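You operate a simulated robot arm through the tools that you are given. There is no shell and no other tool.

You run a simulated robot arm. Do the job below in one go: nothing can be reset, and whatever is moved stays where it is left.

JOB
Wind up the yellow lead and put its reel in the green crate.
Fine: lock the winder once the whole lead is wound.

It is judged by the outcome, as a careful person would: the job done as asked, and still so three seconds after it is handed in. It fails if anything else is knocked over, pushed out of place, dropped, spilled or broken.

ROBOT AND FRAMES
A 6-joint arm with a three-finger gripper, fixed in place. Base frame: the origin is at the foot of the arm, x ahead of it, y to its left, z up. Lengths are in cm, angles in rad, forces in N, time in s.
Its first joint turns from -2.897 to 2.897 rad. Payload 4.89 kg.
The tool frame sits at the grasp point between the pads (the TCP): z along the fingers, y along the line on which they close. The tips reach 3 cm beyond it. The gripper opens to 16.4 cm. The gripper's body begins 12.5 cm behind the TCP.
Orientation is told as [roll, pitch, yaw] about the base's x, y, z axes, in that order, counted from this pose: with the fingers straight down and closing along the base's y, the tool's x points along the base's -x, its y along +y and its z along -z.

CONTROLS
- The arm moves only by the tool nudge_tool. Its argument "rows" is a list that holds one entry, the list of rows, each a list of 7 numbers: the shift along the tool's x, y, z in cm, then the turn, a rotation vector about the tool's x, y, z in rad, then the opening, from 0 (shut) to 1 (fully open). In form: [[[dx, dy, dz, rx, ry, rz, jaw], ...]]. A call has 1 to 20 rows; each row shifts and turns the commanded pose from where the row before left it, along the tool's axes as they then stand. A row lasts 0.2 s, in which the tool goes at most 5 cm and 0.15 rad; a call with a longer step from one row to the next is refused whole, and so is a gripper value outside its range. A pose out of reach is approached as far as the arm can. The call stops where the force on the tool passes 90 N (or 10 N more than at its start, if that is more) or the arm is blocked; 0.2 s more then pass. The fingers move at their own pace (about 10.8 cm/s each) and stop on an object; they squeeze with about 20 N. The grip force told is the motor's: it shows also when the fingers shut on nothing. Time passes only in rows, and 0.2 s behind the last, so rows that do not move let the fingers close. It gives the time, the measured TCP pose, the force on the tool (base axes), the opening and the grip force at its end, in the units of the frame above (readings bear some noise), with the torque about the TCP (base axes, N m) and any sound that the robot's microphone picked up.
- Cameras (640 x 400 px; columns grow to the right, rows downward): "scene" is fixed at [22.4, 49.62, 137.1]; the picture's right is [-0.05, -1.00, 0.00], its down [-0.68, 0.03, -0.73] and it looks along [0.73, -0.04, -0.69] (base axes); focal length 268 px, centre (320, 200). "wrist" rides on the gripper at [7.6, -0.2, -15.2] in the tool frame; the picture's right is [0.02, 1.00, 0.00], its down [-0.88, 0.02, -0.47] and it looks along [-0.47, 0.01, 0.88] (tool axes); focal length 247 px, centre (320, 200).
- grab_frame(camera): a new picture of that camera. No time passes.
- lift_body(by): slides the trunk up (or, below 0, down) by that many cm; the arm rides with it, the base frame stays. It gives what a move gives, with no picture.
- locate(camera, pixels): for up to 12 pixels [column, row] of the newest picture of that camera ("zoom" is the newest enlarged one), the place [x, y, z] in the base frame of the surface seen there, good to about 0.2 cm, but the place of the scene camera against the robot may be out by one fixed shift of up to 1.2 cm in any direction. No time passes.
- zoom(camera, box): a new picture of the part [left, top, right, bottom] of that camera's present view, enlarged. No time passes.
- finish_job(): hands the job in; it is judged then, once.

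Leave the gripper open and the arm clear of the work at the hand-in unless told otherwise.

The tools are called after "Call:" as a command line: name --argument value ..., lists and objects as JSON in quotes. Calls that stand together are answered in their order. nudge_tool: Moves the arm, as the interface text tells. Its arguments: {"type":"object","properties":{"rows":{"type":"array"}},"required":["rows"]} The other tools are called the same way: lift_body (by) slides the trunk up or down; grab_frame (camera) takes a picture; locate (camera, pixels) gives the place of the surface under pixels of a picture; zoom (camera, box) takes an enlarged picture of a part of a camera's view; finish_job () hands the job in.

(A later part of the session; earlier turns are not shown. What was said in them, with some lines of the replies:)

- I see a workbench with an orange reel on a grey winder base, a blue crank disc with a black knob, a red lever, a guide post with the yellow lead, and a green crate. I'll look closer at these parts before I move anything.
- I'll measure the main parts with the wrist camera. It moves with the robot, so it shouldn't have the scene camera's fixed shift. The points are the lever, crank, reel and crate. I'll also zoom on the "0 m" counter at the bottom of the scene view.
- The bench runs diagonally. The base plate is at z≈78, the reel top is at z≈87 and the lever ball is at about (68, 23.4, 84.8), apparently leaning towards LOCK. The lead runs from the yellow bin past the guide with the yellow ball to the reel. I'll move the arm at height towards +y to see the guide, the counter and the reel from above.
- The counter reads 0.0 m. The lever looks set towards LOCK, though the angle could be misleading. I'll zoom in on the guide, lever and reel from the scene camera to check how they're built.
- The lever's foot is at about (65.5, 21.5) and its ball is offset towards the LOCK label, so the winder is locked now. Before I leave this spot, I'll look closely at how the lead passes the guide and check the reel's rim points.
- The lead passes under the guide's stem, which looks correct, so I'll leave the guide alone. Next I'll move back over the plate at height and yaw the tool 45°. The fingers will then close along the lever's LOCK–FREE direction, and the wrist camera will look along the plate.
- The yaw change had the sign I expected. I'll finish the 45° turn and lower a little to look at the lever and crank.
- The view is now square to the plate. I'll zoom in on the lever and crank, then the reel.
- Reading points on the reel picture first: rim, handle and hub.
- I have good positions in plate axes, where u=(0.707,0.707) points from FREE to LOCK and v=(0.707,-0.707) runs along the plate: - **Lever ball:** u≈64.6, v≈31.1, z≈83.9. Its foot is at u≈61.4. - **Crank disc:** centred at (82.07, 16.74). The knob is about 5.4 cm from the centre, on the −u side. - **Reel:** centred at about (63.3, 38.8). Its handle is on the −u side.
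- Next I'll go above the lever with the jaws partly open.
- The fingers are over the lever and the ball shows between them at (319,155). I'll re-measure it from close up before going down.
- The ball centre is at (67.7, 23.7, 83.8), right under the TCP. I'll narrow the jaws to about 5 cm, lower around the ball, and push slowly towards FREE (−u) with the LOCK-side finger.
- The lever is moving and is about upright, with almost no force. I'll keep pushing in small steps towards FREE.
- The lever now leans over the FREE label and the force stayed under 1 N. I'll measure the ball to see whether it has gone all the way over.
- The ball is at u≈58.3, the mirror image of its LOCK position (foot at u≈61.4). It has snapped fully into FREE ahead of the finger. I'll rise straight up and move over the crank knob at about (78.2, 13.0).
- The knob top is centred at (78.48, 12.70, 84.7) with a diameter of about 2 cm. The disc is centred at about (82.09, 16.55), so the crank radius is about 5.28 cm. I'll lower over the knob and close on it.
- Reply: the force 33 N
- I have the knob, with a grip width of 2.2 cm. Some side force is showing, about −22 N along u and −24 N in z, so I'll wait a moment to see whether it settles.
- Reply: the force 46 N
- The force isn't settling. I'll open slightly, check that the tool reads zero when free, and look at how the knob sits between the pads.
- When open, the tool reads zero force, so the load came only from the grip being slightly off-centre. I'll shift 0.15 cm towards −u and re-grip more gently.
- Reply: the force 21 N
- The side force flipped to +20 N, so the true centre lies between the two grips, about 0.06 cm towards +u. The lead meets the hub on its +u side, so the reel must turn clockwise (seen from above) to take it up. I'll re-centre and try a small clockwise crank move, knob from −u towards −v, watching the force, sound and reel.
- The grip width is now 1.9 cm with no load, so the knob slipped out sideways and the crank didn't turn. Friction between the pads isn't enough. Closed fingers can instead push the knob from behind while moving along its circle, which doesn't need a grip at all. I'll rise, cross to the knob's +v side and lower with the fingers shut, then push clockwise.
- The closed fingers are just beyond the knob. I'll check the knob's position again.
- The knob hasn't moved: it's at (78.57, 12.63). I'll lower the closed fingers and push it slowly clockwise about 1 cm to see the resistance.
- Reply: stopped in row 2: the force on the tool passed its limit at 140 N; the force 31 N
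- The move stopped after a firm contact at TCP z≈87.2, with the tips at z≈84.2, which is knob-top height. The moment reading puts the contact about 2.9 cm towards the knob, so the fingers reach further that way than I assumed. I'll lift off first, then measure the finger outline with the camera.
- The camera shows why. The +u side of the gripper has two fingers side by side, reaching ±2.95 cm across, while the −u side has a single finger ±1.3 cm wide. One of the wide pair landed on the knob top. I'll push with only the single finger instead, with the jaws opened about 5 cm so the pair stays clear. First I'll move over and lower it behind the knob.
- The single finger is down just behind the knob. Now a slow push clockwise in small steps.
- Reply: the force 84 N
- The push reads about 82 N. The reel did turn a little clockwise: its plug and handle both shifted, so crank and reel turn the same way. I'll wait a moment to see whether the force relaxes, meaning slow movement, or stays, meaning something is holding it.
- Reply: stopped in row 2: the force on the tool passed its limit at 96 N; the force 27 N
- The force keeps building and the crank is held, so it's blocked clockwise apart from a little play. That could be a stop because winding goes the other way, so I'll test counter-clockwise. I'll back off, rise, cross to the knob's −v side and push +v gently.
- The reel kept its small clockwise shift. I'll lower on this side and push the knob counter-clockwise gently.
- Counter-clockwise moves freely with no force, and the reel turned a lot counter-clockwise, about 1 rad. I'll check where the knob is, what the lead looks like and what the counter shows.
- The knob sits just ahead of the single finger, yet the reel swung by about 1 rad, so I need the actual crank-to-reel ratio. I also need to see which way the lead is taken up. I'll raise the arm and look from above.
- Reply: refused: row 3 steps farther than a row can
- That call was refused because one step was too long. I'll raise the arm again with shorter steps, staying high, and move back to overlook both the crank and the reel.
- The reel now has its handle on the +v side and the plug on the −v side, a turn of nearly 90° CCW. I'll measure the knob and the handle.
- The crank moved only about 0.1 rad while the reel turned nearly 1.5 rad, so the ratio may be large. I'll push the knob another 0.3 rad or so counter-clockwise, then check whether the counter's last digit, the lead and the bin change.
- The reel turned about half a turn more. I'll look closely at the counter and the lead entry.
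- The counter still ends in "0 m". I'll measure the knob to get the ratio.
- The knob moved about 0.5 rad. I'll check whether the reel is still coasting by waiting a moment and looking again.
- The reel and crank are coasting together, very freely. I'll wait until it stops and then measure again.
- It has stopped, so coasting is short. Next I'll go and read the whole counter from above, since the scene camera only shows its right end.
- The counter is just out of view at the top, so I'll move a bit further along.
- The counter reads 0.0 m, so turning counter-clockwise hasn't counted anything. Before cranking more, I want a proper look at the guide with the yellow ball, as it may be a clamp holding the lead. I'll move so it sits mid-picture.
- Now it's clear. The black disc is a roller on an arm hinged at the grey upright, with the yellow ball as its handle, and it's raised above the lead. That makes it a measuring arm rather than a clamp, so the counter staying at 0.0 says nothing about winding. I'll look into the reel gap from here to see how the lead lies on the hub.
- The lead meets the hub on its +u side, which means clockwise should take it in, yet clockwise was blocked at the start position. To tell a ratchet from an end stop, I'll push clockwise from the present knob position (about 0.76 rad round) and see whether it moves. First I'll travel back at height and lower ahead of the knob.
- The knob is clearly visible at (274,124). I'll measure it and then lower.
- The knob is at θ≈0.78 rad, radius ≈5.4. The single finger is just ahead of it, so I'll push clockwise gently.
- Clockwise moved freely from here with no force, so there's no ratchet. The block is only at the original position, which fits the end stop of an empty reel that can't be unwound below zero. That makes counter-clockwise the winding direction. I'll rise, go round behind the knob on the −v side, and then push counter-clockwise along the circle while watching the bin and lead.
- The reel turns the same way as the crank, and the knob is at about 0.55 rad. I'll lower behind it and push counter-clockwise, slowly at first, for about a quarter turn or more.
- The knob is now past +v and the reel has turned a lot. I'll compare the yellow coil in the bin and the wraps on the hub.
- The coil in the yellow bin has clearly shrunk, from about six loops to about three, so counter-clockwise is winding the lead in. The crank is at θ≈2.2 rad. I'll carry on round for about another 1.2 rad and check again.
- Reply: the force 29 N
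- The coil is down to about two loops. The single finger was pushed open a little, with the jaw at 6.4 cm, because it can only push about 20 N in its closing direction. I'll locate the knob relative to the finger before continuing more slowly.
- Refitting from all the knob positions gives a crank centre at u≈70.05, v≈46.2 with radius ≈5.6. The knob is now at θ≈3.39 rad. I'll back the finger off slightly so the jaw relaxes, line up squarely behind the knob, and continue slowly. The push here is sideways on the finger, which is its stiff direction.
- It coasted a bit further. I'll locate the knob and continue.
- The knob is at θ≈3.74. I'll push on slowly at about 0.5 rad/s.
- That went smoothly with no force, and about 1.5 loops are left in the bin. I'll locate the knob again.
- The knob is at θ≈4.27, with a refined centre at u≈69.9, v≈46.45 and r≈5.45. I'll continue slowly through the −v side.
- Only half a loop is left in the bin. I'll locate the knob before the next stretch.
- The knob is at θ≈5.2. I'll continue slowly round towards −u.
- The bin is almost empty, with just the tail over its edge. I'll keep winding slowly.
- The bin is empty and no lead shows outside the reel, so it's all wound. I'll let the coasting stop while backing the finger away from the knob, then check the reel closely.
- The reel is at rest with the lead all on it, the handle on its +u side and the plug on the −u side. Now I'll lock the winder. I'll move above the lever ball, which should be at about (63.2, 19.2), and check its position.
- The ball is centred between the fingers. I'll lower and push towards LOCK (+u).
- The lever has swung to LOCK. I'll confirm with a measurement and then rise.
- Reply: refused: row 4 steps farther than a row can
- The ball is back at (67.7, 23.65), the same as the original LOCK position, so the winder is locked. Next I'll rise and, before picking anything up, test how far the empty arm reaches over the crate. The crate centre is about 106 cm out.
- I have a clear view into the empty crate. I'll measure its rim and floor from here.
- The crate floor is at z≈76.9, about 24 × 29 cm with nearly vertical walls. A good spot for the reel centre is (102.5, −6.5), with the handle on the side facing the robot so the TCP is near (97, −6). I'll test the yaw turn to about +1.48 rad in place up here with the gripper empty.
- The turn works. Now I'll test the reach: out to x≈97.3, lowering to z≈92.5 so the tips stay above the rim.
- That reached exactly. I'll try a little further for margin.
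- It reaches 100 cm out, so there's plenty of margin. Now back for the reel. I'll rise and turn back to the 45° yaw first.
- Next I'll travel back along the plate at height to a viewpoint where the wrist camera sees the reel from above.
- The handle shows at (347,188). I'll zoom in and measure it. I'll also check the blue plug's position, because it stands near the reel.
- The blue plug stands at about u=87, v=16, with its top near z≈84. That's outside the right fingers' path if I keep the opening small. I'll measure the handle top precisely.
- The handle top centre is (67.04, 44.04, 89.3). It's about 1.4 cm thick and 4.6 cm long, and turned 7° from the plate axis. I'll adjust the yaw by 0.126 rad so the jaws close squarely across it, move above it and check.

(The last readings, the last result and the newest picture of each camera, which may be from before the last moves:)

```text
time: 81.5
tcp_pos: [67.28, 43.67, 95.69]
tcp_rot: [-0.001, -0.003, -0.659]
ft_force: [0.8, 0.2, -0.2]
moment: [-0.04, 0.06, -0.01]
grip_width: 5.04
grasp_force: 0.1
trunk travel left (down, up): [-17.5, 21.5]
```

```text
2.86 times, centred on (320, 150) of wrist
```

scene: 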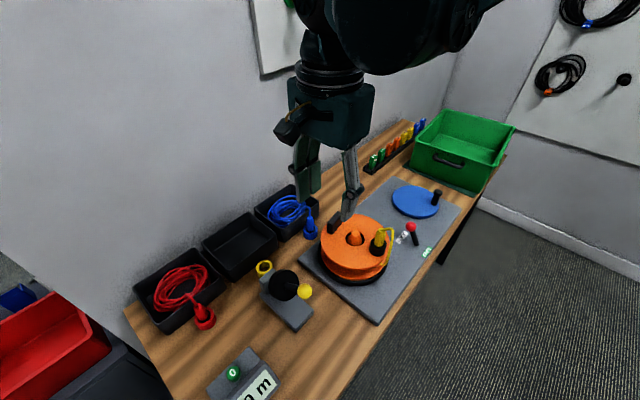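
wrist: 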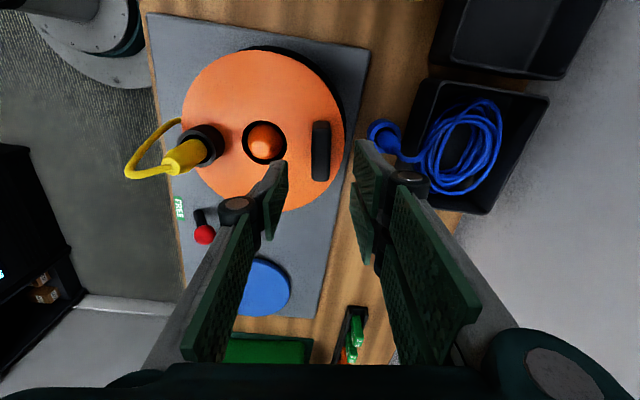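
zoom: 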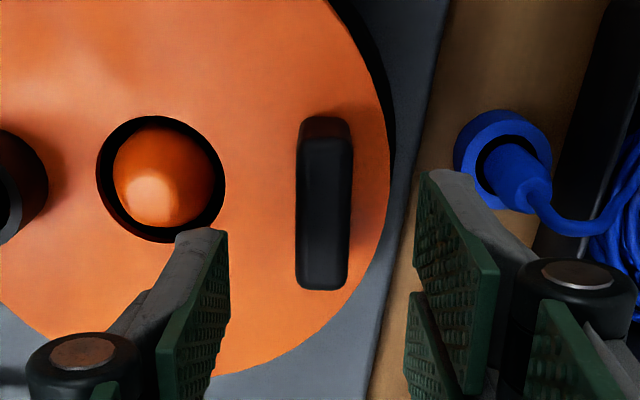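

The handle now lines up with the jaws. I'll re-measure it and the blue plug from here.

Call:
locate --camera "zoom" --pixels '[[306, 145], [345, 147], [300, 280], [340, 282], [324, 215], [302, 215], [347, 215], [500, 170], [470, 150], [525, 200], [160, 175]]'

```text
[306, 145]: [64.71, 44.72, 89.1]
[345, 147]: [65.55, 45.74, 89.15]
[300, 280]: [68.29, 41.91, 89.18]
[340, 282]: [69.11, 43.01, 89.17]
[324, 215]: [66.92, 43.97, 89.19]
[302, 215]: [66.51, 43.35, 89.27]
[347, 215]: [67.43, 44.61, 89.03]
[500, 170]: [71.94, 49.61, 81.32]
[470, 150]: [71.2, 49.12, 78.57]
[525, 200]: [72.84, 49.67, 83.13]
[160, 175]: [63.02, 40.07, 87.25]
```

The handle centre is (66.95, 43.92), so I need only a 0.4 cm shift along the handle. The blue plug is about 7.6 cm outboard, which is clear. I'll descend until the tips are just above the flange.

Call:
nudge_tool --rows '[[[0.41, 0, 2, 0, 0, 0, 0.305], [0, 0, 2, 0, 0, 0, 0.305], [0, 0, 1.5, 0, 0, 0, 0.305], [0, 0, 1.0, 0, 0, 0, 0.305], [0, 0, 0.4, 0, 0, 0, 0.305], [0, 0, 0, 0, 0, 0, 0.305]]]'

Call:
grab_frame --camera "wrist"

Call:
zoom --camera "scene" --box '[290, 170, 420, 300]'

```text
time: 82.9
tcp_pos: [66.79, 44.1, 88.97]
tcp_rot: [-0.002, -0.004, -0.661]
ft_force: [0.2, 0.2, 0.0]
moment: [-0.01, -0.03, 0.02]
grip_width: 5.02
grasp_force: 0.0
trunk travel left (down, up): [-17.5, 21.5]
```

```text
taken
```

wrist: 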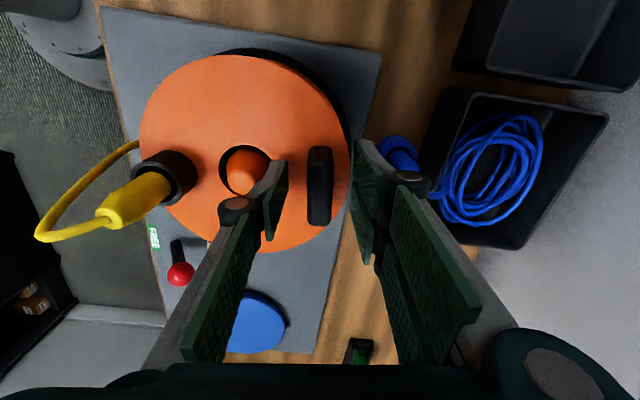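

```text
3.08 times, centred on (355, 235) of scene
```

zoom: 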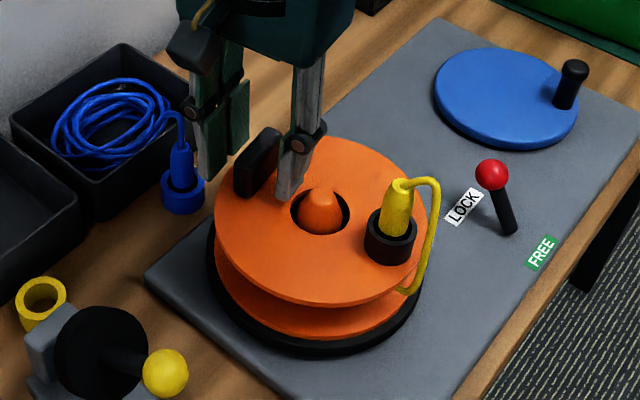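

Handle between the jaws and tips about 0.7 cm above the flange. I'll lower 0.3 cm more and close.

Call:
nudge_tool --rows '[[[0, 0, 0.3, 0, 0, 0, 0.305], [0, 0, 0, 0, 0, 0, 0.2], [0, 0, 0, 0, 0, 0, 0.1], [0, 0, 0, 0, 0, 0, 0.0], [0, 0, 0, 0, 0, 0, 0.0], [0, 0, 0, 0, 0, 0, 0.0]]]'

Call:
grab_frame --camera "wrist"

```text
time: 84.3
tcp_pos: [66.68, 44.16, 88.84]
tcp_rot: [-0.002, -0.004, -0.659]
ft_force: [1.0, 3.1, 0.5]
moment: [0.13, -0.01, -0.06]
grip_width: 1.76
grasp_force: 20.1
trunk travel left (down, up): [-17.5, 21.5]
```

```text
taken
```

wrist: 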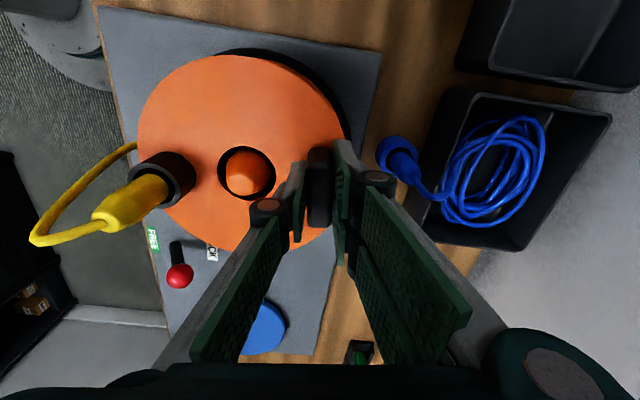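

The handle is gripped: width 1.76 cm, 20 N, hardly any side force. I'll lift gently by about 2 cm and check the load.

Call:
nudge_tool --rows '[[[0, 0, -0.4, 0, 0, 0, 0.0], [0, 0, -0.4, 0, 0, 0, 0.0], [0, 0, -0.6, 0, 0, 0, 0.0], [0, 0, -0.6, 0, 0, 0, 0.0], [0, 0, 0, 0, 0, 0, 0.0]]]'

Call:
zoom --camera "scene" --box '[290, 170, 420, 300]'

Call:
grab_frame --camera "wrist"

```text
time: 85.5
tcp_pos: [66.81, 44.02, 90.69]
tcp_rot: [-0.004, -0.003, -0.658]
ft_force: [-0.3, 0.9, -3.4]
moment: [0.19, -0.1, 0.02]
grip_width: 1.78
grasp_force: 19.5
trunk travel left (down, up): [-17.5, 21.5]
```

```text
3.08 times, centred on (355, 235) of scene
```

zoom: 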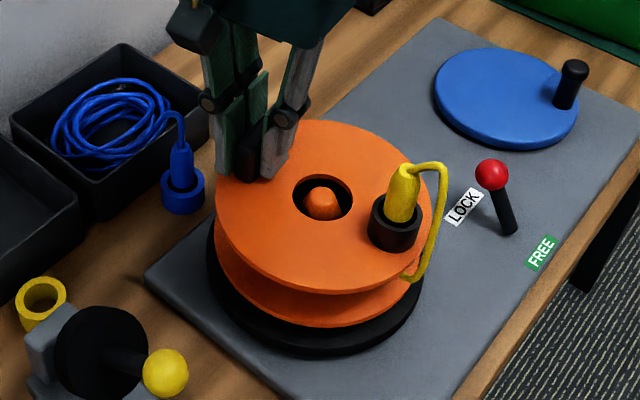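

```text
taken
```

wrist: 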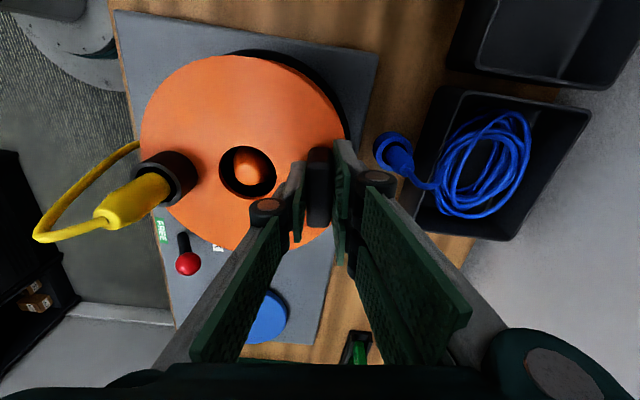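

The reel is light, about 3.4 N, and lifts off level. I'll raise it straight up off the spindle to carrying height.

Call:
nudge_tool --rows '[[[0, 0, -1, 0, 0, 0, 0.0], [0, 0, -1.2, 0, 0, 0, 0.0], [0, 0, -1.5, 0, 0, 0, 0.0], [0, 0, -1.5, 0, 0, 0, 0.0], [0, 0, -1.5, 0, 0, 0, 0.0], [0, 0, -1.8, 0, 0, 0, 0.0], [0, 0, -2, 0, 0, 0, 0.0], [0, 0, -2, 0, 0, 0, 0.0], [0, 0, -2, 0, 0, 0, 0.0], [0, 0, -1.5, 0, 0, 0, 0.0], [0, 0, 0, 0, 0, 0, 0.0]]]'

Call:
grab_frame --camera "scene"

Call:
zoom --camera "scene" --box '[270, 120, 430, 290]'

```text
time: 87.9
tcp_pos: [66.79, 44.25, 106.75]
tcp_rot: [-0.001, -0.003, -0.658]
ft_force: [-0.3, -0.4, -2.4]
moment: [0.15, -0.12, 0.01]
grip_width: 1.8
grasp_force: 20.4
trunk travel left (down, up): [-17.5, 21.5]
```

```text
taken
```

scene: 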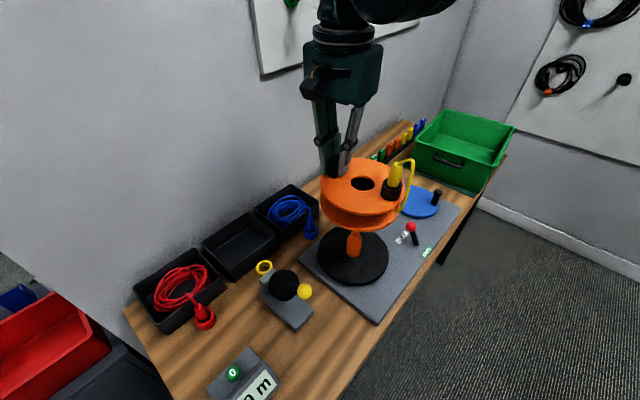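

```text
2.35 times, centred on (350, 205) of scene
```

zoom: 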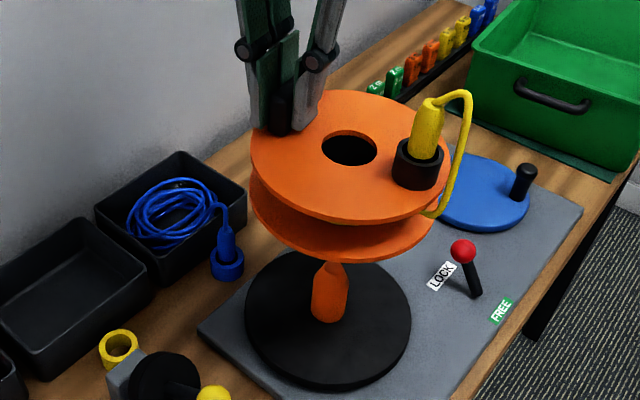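

The reel came off the spindle cleanly and hangs level, at least 9 cm above everything on the bench. I'll carry it smoothly over the plate towards the crate at this height.

Call:
nudge_tool --rows '[[[-0.864, -0.306, 0, 0, 0, 0, 0.0], [-1.728, -0.612, 0, 0, 0, 0, 0.0], [-2.592, -0.919, 0, 0, 0, 0, 0.0], [-3.456, -1.225, 0, 0, 0, 0, 0.0], [-3.456, -1.225, 0, 0, 0, 0, 0.0], [-3.456, -1.225, 0, 0, 0, 0, 0.0], [-3.456, -1.225, 0, 0, 0, 0, 0.0], [-3.456, -1.225, 0, 0, 0, 0, 0.0], [-3.456, -1.225, 0, 0, 0, 0, 0.0], [-3.456, -1.225, 0, 0, 0, 0, 0.0], [-3.456, -1.225, 0, 0, 0, 0, 0.0], [-3.456, -1.225, 0, 0, 0, 0, 0.0], [-3.456, -1.225, 0, 0, 0, 0, 0.0], [-3.456, -1.225, 0, 0, 0, 0, 0.0], [-3.456, -1.225, 0, 0, 0, 0, 0.0], [-3.456, -1.225, 0, 0, 0, 0, 0.0], [-2.592, -0.919, 0, 0, 0, 0, 0.0], [-1.728, -0.612, 0, 0, 0, 0, 0.0], [-0.864, -0.306, 0, 0, 0, 0, 0.0], [0, 0, 0, 0, 0, 0, 0.0]]]'

Call:
grab_frame --camera "scene"

Call:
grab_frame --camera "wrist"

```text
time: 92.1
tcp_pos: [98.31, -5.34, 106.82]
tcp_rot: [0.0, -0.005, -0.658]
ft_force: [0.1, 0.3, -2.8]
moment: [0.12, -0.09, 0.02]
grip_width: 1.77
grasp_force: 20.1
trunk travel left (down, up): [-17.5, 21.5]
```

```text
taken
```

scene: 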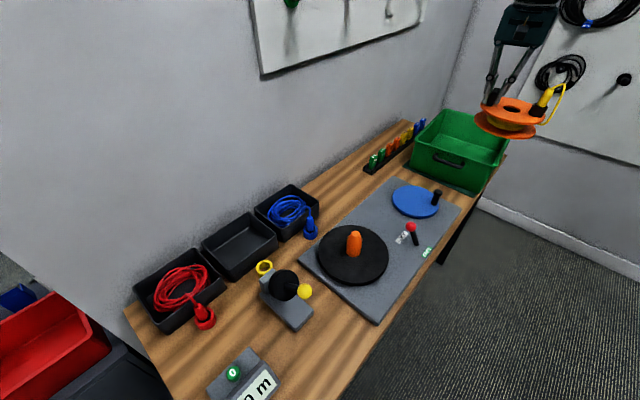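

```text
taken
```

wrist: 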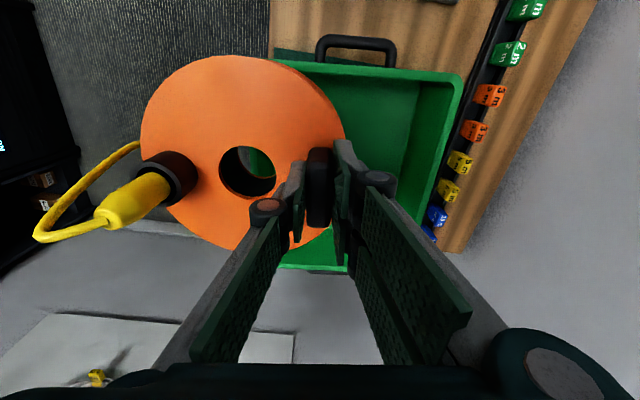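

The reel is steady in the grip and the yellow windings show on the hub. I'll turn it in place so the reel body points outward from the robot, over the crate.

Call:
nudge_tool --rows '[[[0, 0, 0, 0, 0, -0.07, 0.0], [0, 0, 0, 0, 0, -0.1, 0.0], [0, 0, 0, 0, 0, -0.14, 0.0], [0, 0, 0, 0, 0, -0.14, 0.0], [0, 0, 0, 0, 0, -0.14, 0.0], [0, 0, 0, 0, 0, -0.14, 0.0], [0, 0, 0, 0, 0, -0.14, 0.0], [0, 0, 0, 0, 0, -0.14, 0.0], [0, 0, 0, 0, 0, -0.14, 0.0], [0, 0, 0, 0, 0, -0.14, 0.0], [0, 0, 0, 0, 0, -0.14, 0.0], [0, 0, 0, 0, 0, -0.14, 0.0], [0, 0, 0, 0, 0, -0.14, 0.0], [0, 0, 0, 0, 0, -0.14, 0.0], [0, 0, 0, 0, 0, -0.14, 0.0], [0, 0, 0, 0, 0, -0.12, 0.0], [0, 0, 0, 0, 0, -0.06, 0.0], [0, 0, 0, 0, 0, 0, 0.0]]]'

Call:
grab_frame --camera "scene"

Call:
grab_frame --camera "wrist"

Call:
zoom --camera "scene" --box '[380, 50, 560, 210]'

```text
time: 95.9
tcp_pos: [98.49, -5.1, 106.93]
tcp_rot: [-0.002, 0.003, 1.509]
ft_force: [0.0, -0.7, -3.8]
moment: [0.0, 0.19, -0.01]
grip_width: 1.78
grasp_force: 19.7
trunk travel left (down, up): [-17.5, 21.5]
```

```text
taken
```

scene: 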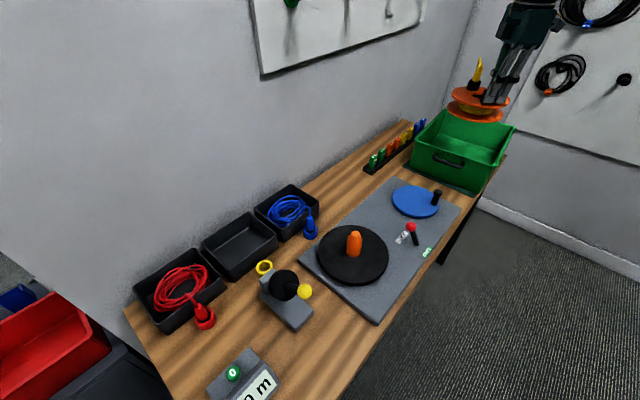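

```text
taken
```

wrist: 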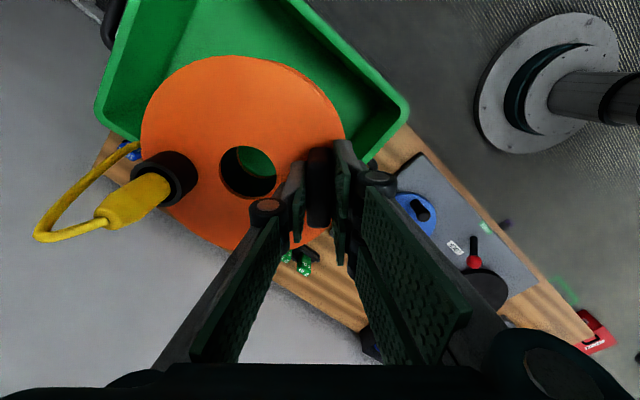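

```text
2.50 times, centred on (470, 130) of scene
```

zoom: 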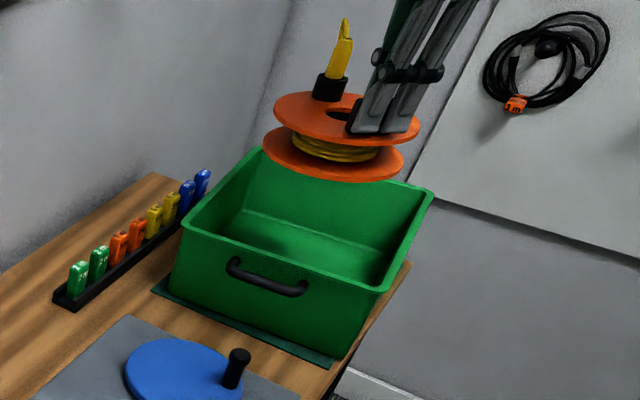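

The reel is over the crate with the lead wound on its hub. I'll measure where the reel's flange is relative to the crate walls.

Call:
locate --camera "wrist" --pixels '[[144, 130], [235, 58], [300, 80], [340, 135], [190, 220], [235, 245], [165, 90], [222, 160], [275, 190], [262, 150]]'

Call:
locate --camera "wrist" --pixels '[[97, 108], [405, 105], [380, 155], [300, 0], [200, 20], [330, 60], [380, 120], [120, 130], [130, 70]]'

```text
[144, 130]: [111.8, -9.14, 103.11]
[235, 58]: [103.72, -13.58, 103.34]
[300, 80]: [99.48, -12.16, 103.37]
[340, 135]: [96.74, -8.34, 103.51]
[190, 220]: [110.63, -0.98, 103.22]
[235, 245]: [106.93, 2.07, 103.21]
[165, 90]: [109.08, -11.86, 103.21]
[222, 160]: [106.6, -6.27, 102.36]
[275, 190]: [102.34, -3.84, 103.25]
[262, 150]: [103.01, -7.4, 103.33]
```

```text
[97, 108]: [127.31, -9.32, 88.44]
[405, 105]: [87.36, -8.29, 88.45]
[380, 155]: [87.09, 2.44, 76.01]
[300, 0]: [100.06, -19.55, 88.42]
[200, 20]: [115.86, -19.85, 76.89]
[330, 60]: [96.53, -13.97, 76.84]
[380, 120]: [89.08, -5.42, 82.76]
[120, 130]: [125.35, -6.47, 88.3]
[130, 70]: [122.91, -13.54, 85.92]
```

The reel centre is at (104.4, −5.6), which is 12.4 cm across and 12.2 cm into the crate, so it's well centred and clears the near wall by about 2.5 cm. I'll check where the plug's tail loop sits relative to the walls.

Call:
locate --camera "wrist" --pixels '[[37, 236], [60, 200], [100, 165], [135, 146], [110, 215], [150, 195], [170, 165], [80, 236]]'

```text
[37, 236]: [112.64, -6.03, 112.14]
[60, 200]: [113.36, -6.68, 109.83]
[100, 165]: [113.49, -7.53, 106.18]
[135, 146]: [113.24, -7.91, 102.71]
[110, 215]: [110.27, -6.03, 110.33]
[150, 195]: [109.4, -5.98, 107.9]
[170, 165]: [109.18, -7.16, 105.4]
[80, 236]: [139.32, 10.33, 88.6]
```

The tail loop only reaches (113.5, −7), well inside. I'll lower the reel straight down into the crate, first to about 2.5 cm above the floor.

Call:
nudge_tool --rows '[[[0, 0, 0.8, 0, 0, 0, 0.0], [0, 0, 1.5, 0, 0, 0, 0.0], [0, 0, 1.8, 0, 0, 0, 0.0], [0, 0, 1.8, 0, 0, 0, 0.0], [0, 0, 1.8, 0, 0, 0, 0.0], [0, 0, 1.8, 0, 0, 0, 0.0], [0, 0, 1.8, 0, 0, 0, 0.0], [0, 0, 1.8, 0, 0, 0, 0.0], [0, 0, 1.8, 0, 0, 0, 0.0], [0, 0, 1.5, 0, 0, 0, 0.0], [0, 0, 1.0, 0, 0, 0, 0.0], [0, 0, 0.7, 0, 0, 0, 0.0], [0, 0, 0, 0, 0, 0, 0.0]]]'

Call:
grab_frame --camera "scene"

Call:
zoom --camera "scene" --box '[380, 50, 560, 210]'

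Call:
grab_frame --camera "wrist"

```text
time: 98.7
tcp_pos: [98.38, -5.19, 88.78]
tcp_rot: [-0.002, 0.004, 1.509]
ft_force: [-0.2, -0.1, -2.9]
moment: [0.01, 0.19, 0.01]
grip_width: 1.77
grasp_force: 20.5
trunk travel left (down, up): [-17.5, 21.5]
```

```text
taken
```

scene: 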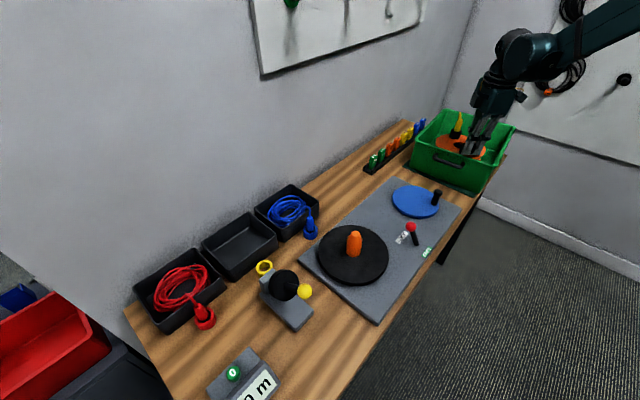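

```text
2.50 times, centred on (470, 130) of scene
```

zoom: 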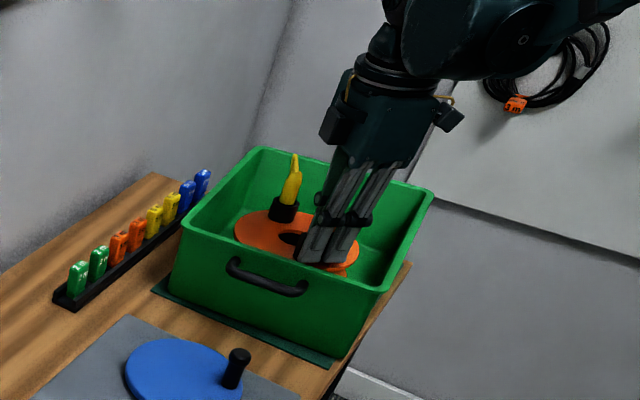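

```text
taken
```

wrist: 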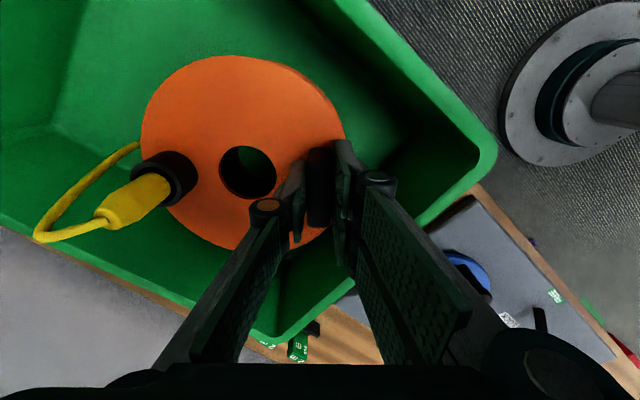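

The reel is inside the crate, clear of the walls. I'll lower the last 2–3 cm slowly until it touches the floor.

Call:
nudge_tool --rows '[[[0, 0, 0.5, 0, 0, 0, 0.0], [0, 0, 0.5, 0, 0, 0, 0.0], [0, 0, 0.4, 0, 0, 0, 0.0], [0, 0, 0.3, 0, 0, 0, 0.0], [0, 0, 0.2, 0, 0, 0, 0.0], [0, 0, 0.2, 0, 0, 0, 0.0], [0, 0, 0, 0, 0, 0, 0.0]]]'

```text
time: 100.3
tcp_pos: [98.46, -5.3, 86.59]
tcp_rot: [-0.002, 0.004, 1.51]
ft_force: [0.3, 0.1, -2.3]
moment: [0.02, 0.21, 0.02]
grip_width: 1.77
grasp_force: 20.1
trunk travel left (down, up): [-17.5, 21.5]
```

It's still hanging free with the weight on the tool. I'll go on in very small steps.

Call:
nudge_tool --rows '[[[0, 0, 0.1, 0, 0, 0, 0.0], [0, 0, 0.1, 0, 0, 0, 0.0], [0, 0, 0.1, 0, 0, 0, 0.0], [0, 0, 0, 0, 0, 0, 0.0]]]'

```text
time: 101.3
tcp_pos: [98.42, -5.3, 86.36]
tcp_rot: [0.001, 0.004, 1.51]
ft_force: [0.0, -0.4, -3.5]
moment: [0.03, 0.19, 0.01]
grip_width: 1.78
grasp_force: 20.2
trunk travel left (down, up): [-17.5, 21.5]
```

Call:
nudge_tool --rows '[[[0, 0, 0.1, 0, 0, 0, 0.0], [0, 0, 0.1, 0, 0, 0, 0.0], [0, 0, 0, 0, 0, 0, 0.0]]]'

```text
time: 102.1
tcp_pos: [98.55, -5.23, 86.1]
tcp_rot: [-0.002, 0.004, 1.509]
ft_force: [-0.5, 1.1, -3.2]
moment: [0.01, 0.22, -0.02]
grip_width: 1.77
grasp_force: 20.1
trunk travel left (down, up): [-17.5, 21.5]
```

Still free. A few more small steps.

Call:
nudge_tool --rows '[[[0, 0, 0.1, 0, 0, 0, 0.0], [0, 0, 0.1, 0, 0, 0, 0.0], [0, 0, 0, 0, 0, 0, 0.0]]]'

```text
time: 102.9
tcp_pos: [98.35, -5.29, 86.09]
tcp_rot: [0.0, 0.004, 1.51]
ft_force: [0.3, 0.2, -2.5]
moment: [0.01, 0.2, 0.05]
grip_width: 1.78
grasp_force: 20.1
trunk travel left (down, up): [-17.5, 21.5]
```

Call:
nudge_tool --rows '[[[0, 0, 0.1, 0, 0, 0, 0.0], [0, 0, 0.1, 0, 0, 0, 0.0], [0, 0, 0.1, 0, 0, 0, 0.0], [0, 0, 0, 0, 0, 0, 0.0]]]'

Call:
zoom --camera "scene" --box '[400, 90, 530, 200]'

```text
time: 103.9
tcp_pos: [98.45, -5.2, 85.64]
tcp_rot: [-0.003, 0.004, 1.51]
ft_force: [-0.8, -0.1, 0.0]
moment: [0.09, -0.09, 0.05]
grip_width: 1.81
grasp_force: 19.4
trunk travel left (down, up): [-17.5, 21.5]
```

```text
3.64 times, centred on (465, 145) of scene
```

zoom: 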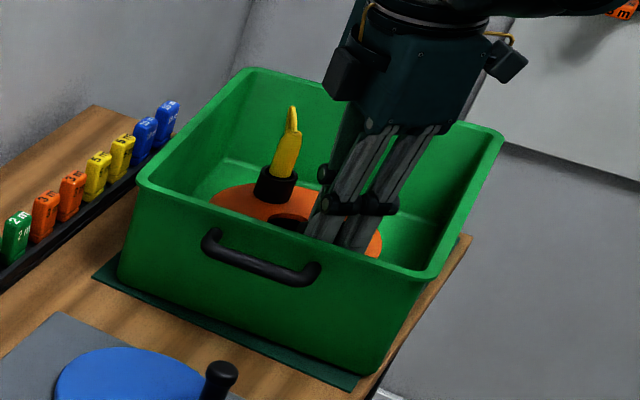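

The load has dropped to zero and the moment has gone, so the reel is resting on the crate floor. I'll open the jaws just enough to release the handle.

Call:
nudge_tool --rows '[[[0, 0, 0, 0, 0, 0, 0.13], [0, 0, 0, 0, 0, 0, 0.17], [0, 0, 0, 0, 0, 0, 0.19], [0, 0, 0, 0, 0, 0, 0.19]]]'

Call:
grab_frame --camera "wrist"

Call:
zoom --camera "wrist" --box '[230, 100, 430, 280]'

```text
time: 104.9
tcp_pos: [98.4, -5.3, 85.79]
tcp_rot: [-0.002, 0.004, 1.509]
ft_force: [-0.8, -0.7, -0.3]
moment: [-0.02, 0.01, -0.02]
grip_width: 3.11
grasp_force: 0.0
trunk travel left (down, up): [-17.5, 21.5]
```

```text
taken
```

wrist: 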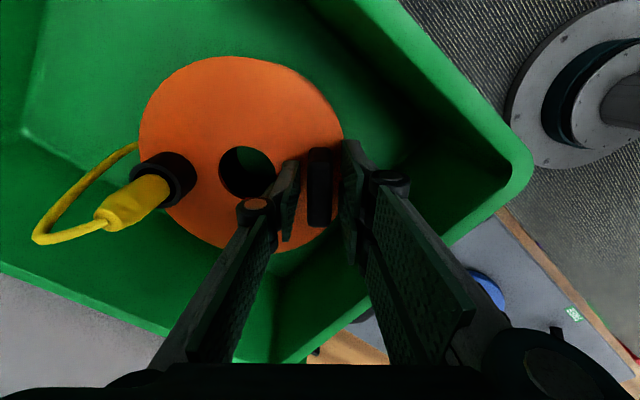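

```text
2.22 times, centred on (330, 190) of wrist
```

zoom: 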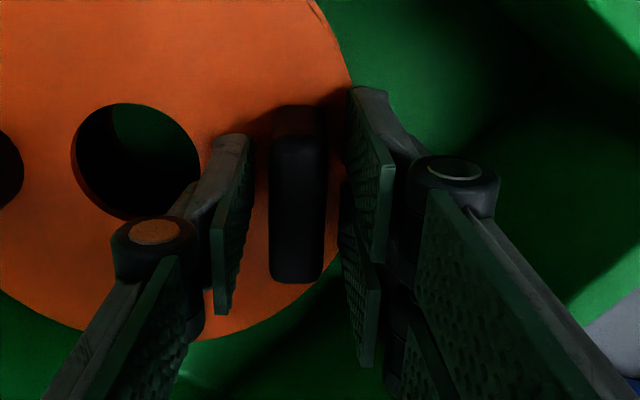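

The handle is free with clear gaps on both sides and no force. I'll rise straight up out of the crate.

Call:
nudge_tool --rows '[[[0, 0, -0.8, 0, 0, 0, 0.19], [0, 0, -1.2, 0, 0, 0, 0.19], [0, 0, -1.5, 0, 0, 0, 0.19], [0, 0, -2, 0, 0, 0, 0.19], [0, 0, -3, 0, 0, 0, 0.19], [0, 0, -4, 0, 0, 0, 0.19], [0, 0, -4, 0, 0, 0, 0.19], [0, 0, -4, 0, 0, 0, 0.19], [0, 0, 0, 0, 0, 0, 0.19]]]'

Call:
grab_frame --camera "wrist"

Call:
grab_frame --camera "scene"

```text
time: 106.9
tcp_pos: [98.35, -5.16, 106.52]
tcp_rot: [-0.001, 0.004, 1.509]
ft_force: [-0.3, 0.1, 0.0]
moment: [0.03, -0.06, 0.0]
grip_width: 3.13
grasp_force: 0.2
trunk travel left (down, up): [-17.5, 21.5]
```

```text
taken
```

wrist: 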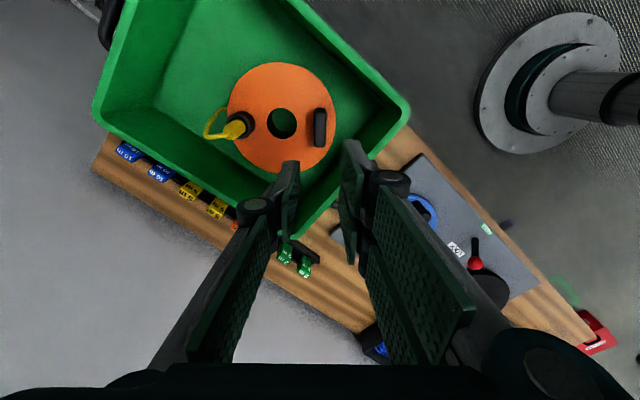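

```text
taken
```

scene: 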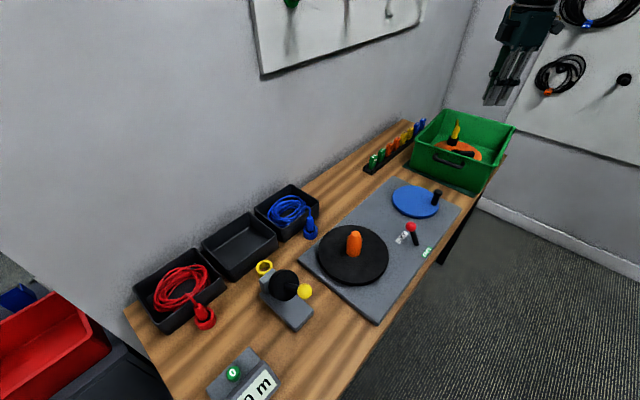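

The reel lies flat in the crate with the plug upright, and nothing else looks disturbed. I'll move the arm up and back, clear of the work, and open the gripper.

Call:
nudge_tool --rows '[[[0, 0, -4, 0, 0, 0, 0.19], [0, 0, -4, 0, 0, 0, 0.3], [0, 4, -2, 0, 0, 0, 0.5], [0, 4, 0, 0, 0, 0, 0.8], [0, 4, 0, 0, 0, 0, 1], [0, 4, 0, 0, 0, 0, 1], [0, 4, 0, 0, 0, 0, 1], [0, 4, 0, 0, 0, 0, 1], [0, 0, 0, 0, 0, 0, 1]]]'

Call:
grab_frame --camera "scene"

Call:
zoom --camera "scene" --box '[360, 90, 530, 270]'

Call:
zoom --camera "scene" --box '[120, 170, 340, 400]'

```text
time: 108.9
tcp_pos: [74.16, -3.77, 116.37]
tcp_rot: [-0.001, 0.002, 1.51]
ft_force: [-1.5, -0.8, 0.1]
moment: [0.02, -0.16, 0.01]
grip_width: 16.38
grasp_force: 0.1
trunk travel left (down, up): [-17.5, 21.5]
```

```text
taken
```

scene: 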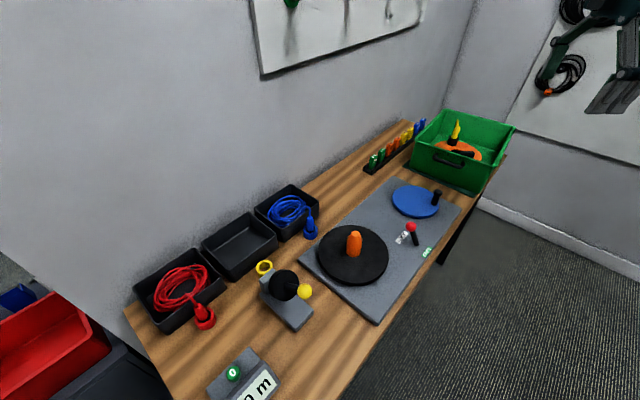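

```text
2.22 times, centred on (445, 180) of scene
```

zoom: 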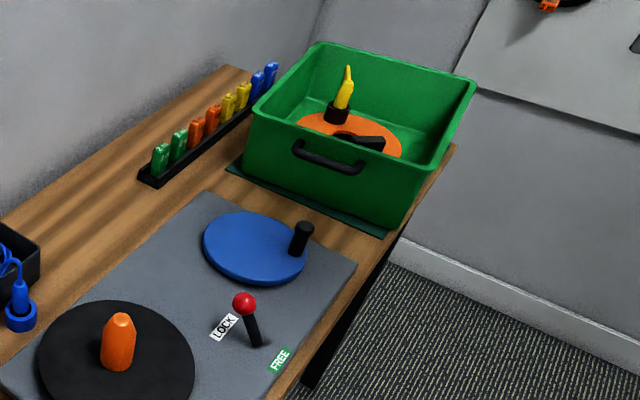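

```text
1.74 times, centred on (230, 285) of scene
```

zoom: 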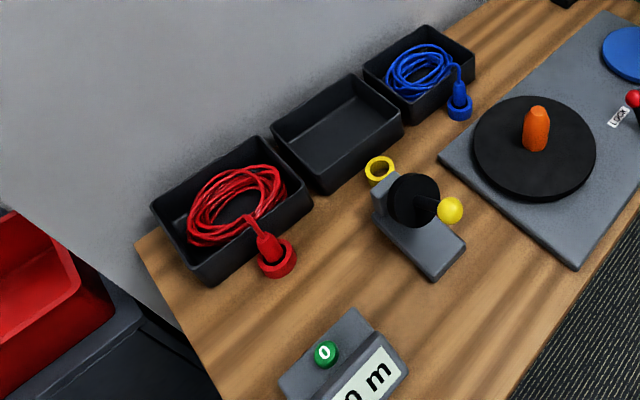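

Final check:
- The yellow bin is empty and the whole lead is on the reel.
- The reel sits flat in the green crate.
- The lever is at LOCK.
- The red and blue leads, tags, measuring arm and counter are all where they were.
- The arm is clear and the gripper is open.

I'm handing the job in.

Call:
finish_job

```text
The job is handed in.
```

The yellow lead is fully wound, and its reel is lying flat in the green crate. I locked the winder after the last of the lead was wound and before taking the reel off. The job has been handed in, but I haven't seen the judge's result.

- **Lead:** the yellow bin is empty and no lead shows outside the reel.
- **Lock:** the lever was on LOCK at the start. I moved it to FREE to wind, then back to LOCK, and a measurement put it in its original locked position.
- **Everything else:** in the final pictures the red and blue leads, tags, measuring arm and counter are where they started.
- **Hard contacts:** while working out the crank, I twice pushed on its knob until the arm's force limit stopped it (about 140 N and 96 N). The crank turned freely afterwards, and I saw no damage.
- **Counter:** it still read 0.0 m when I last checked it in full, early in the winding. The measuring arm was raised and I left it that way, so the wound length wasn't measured.
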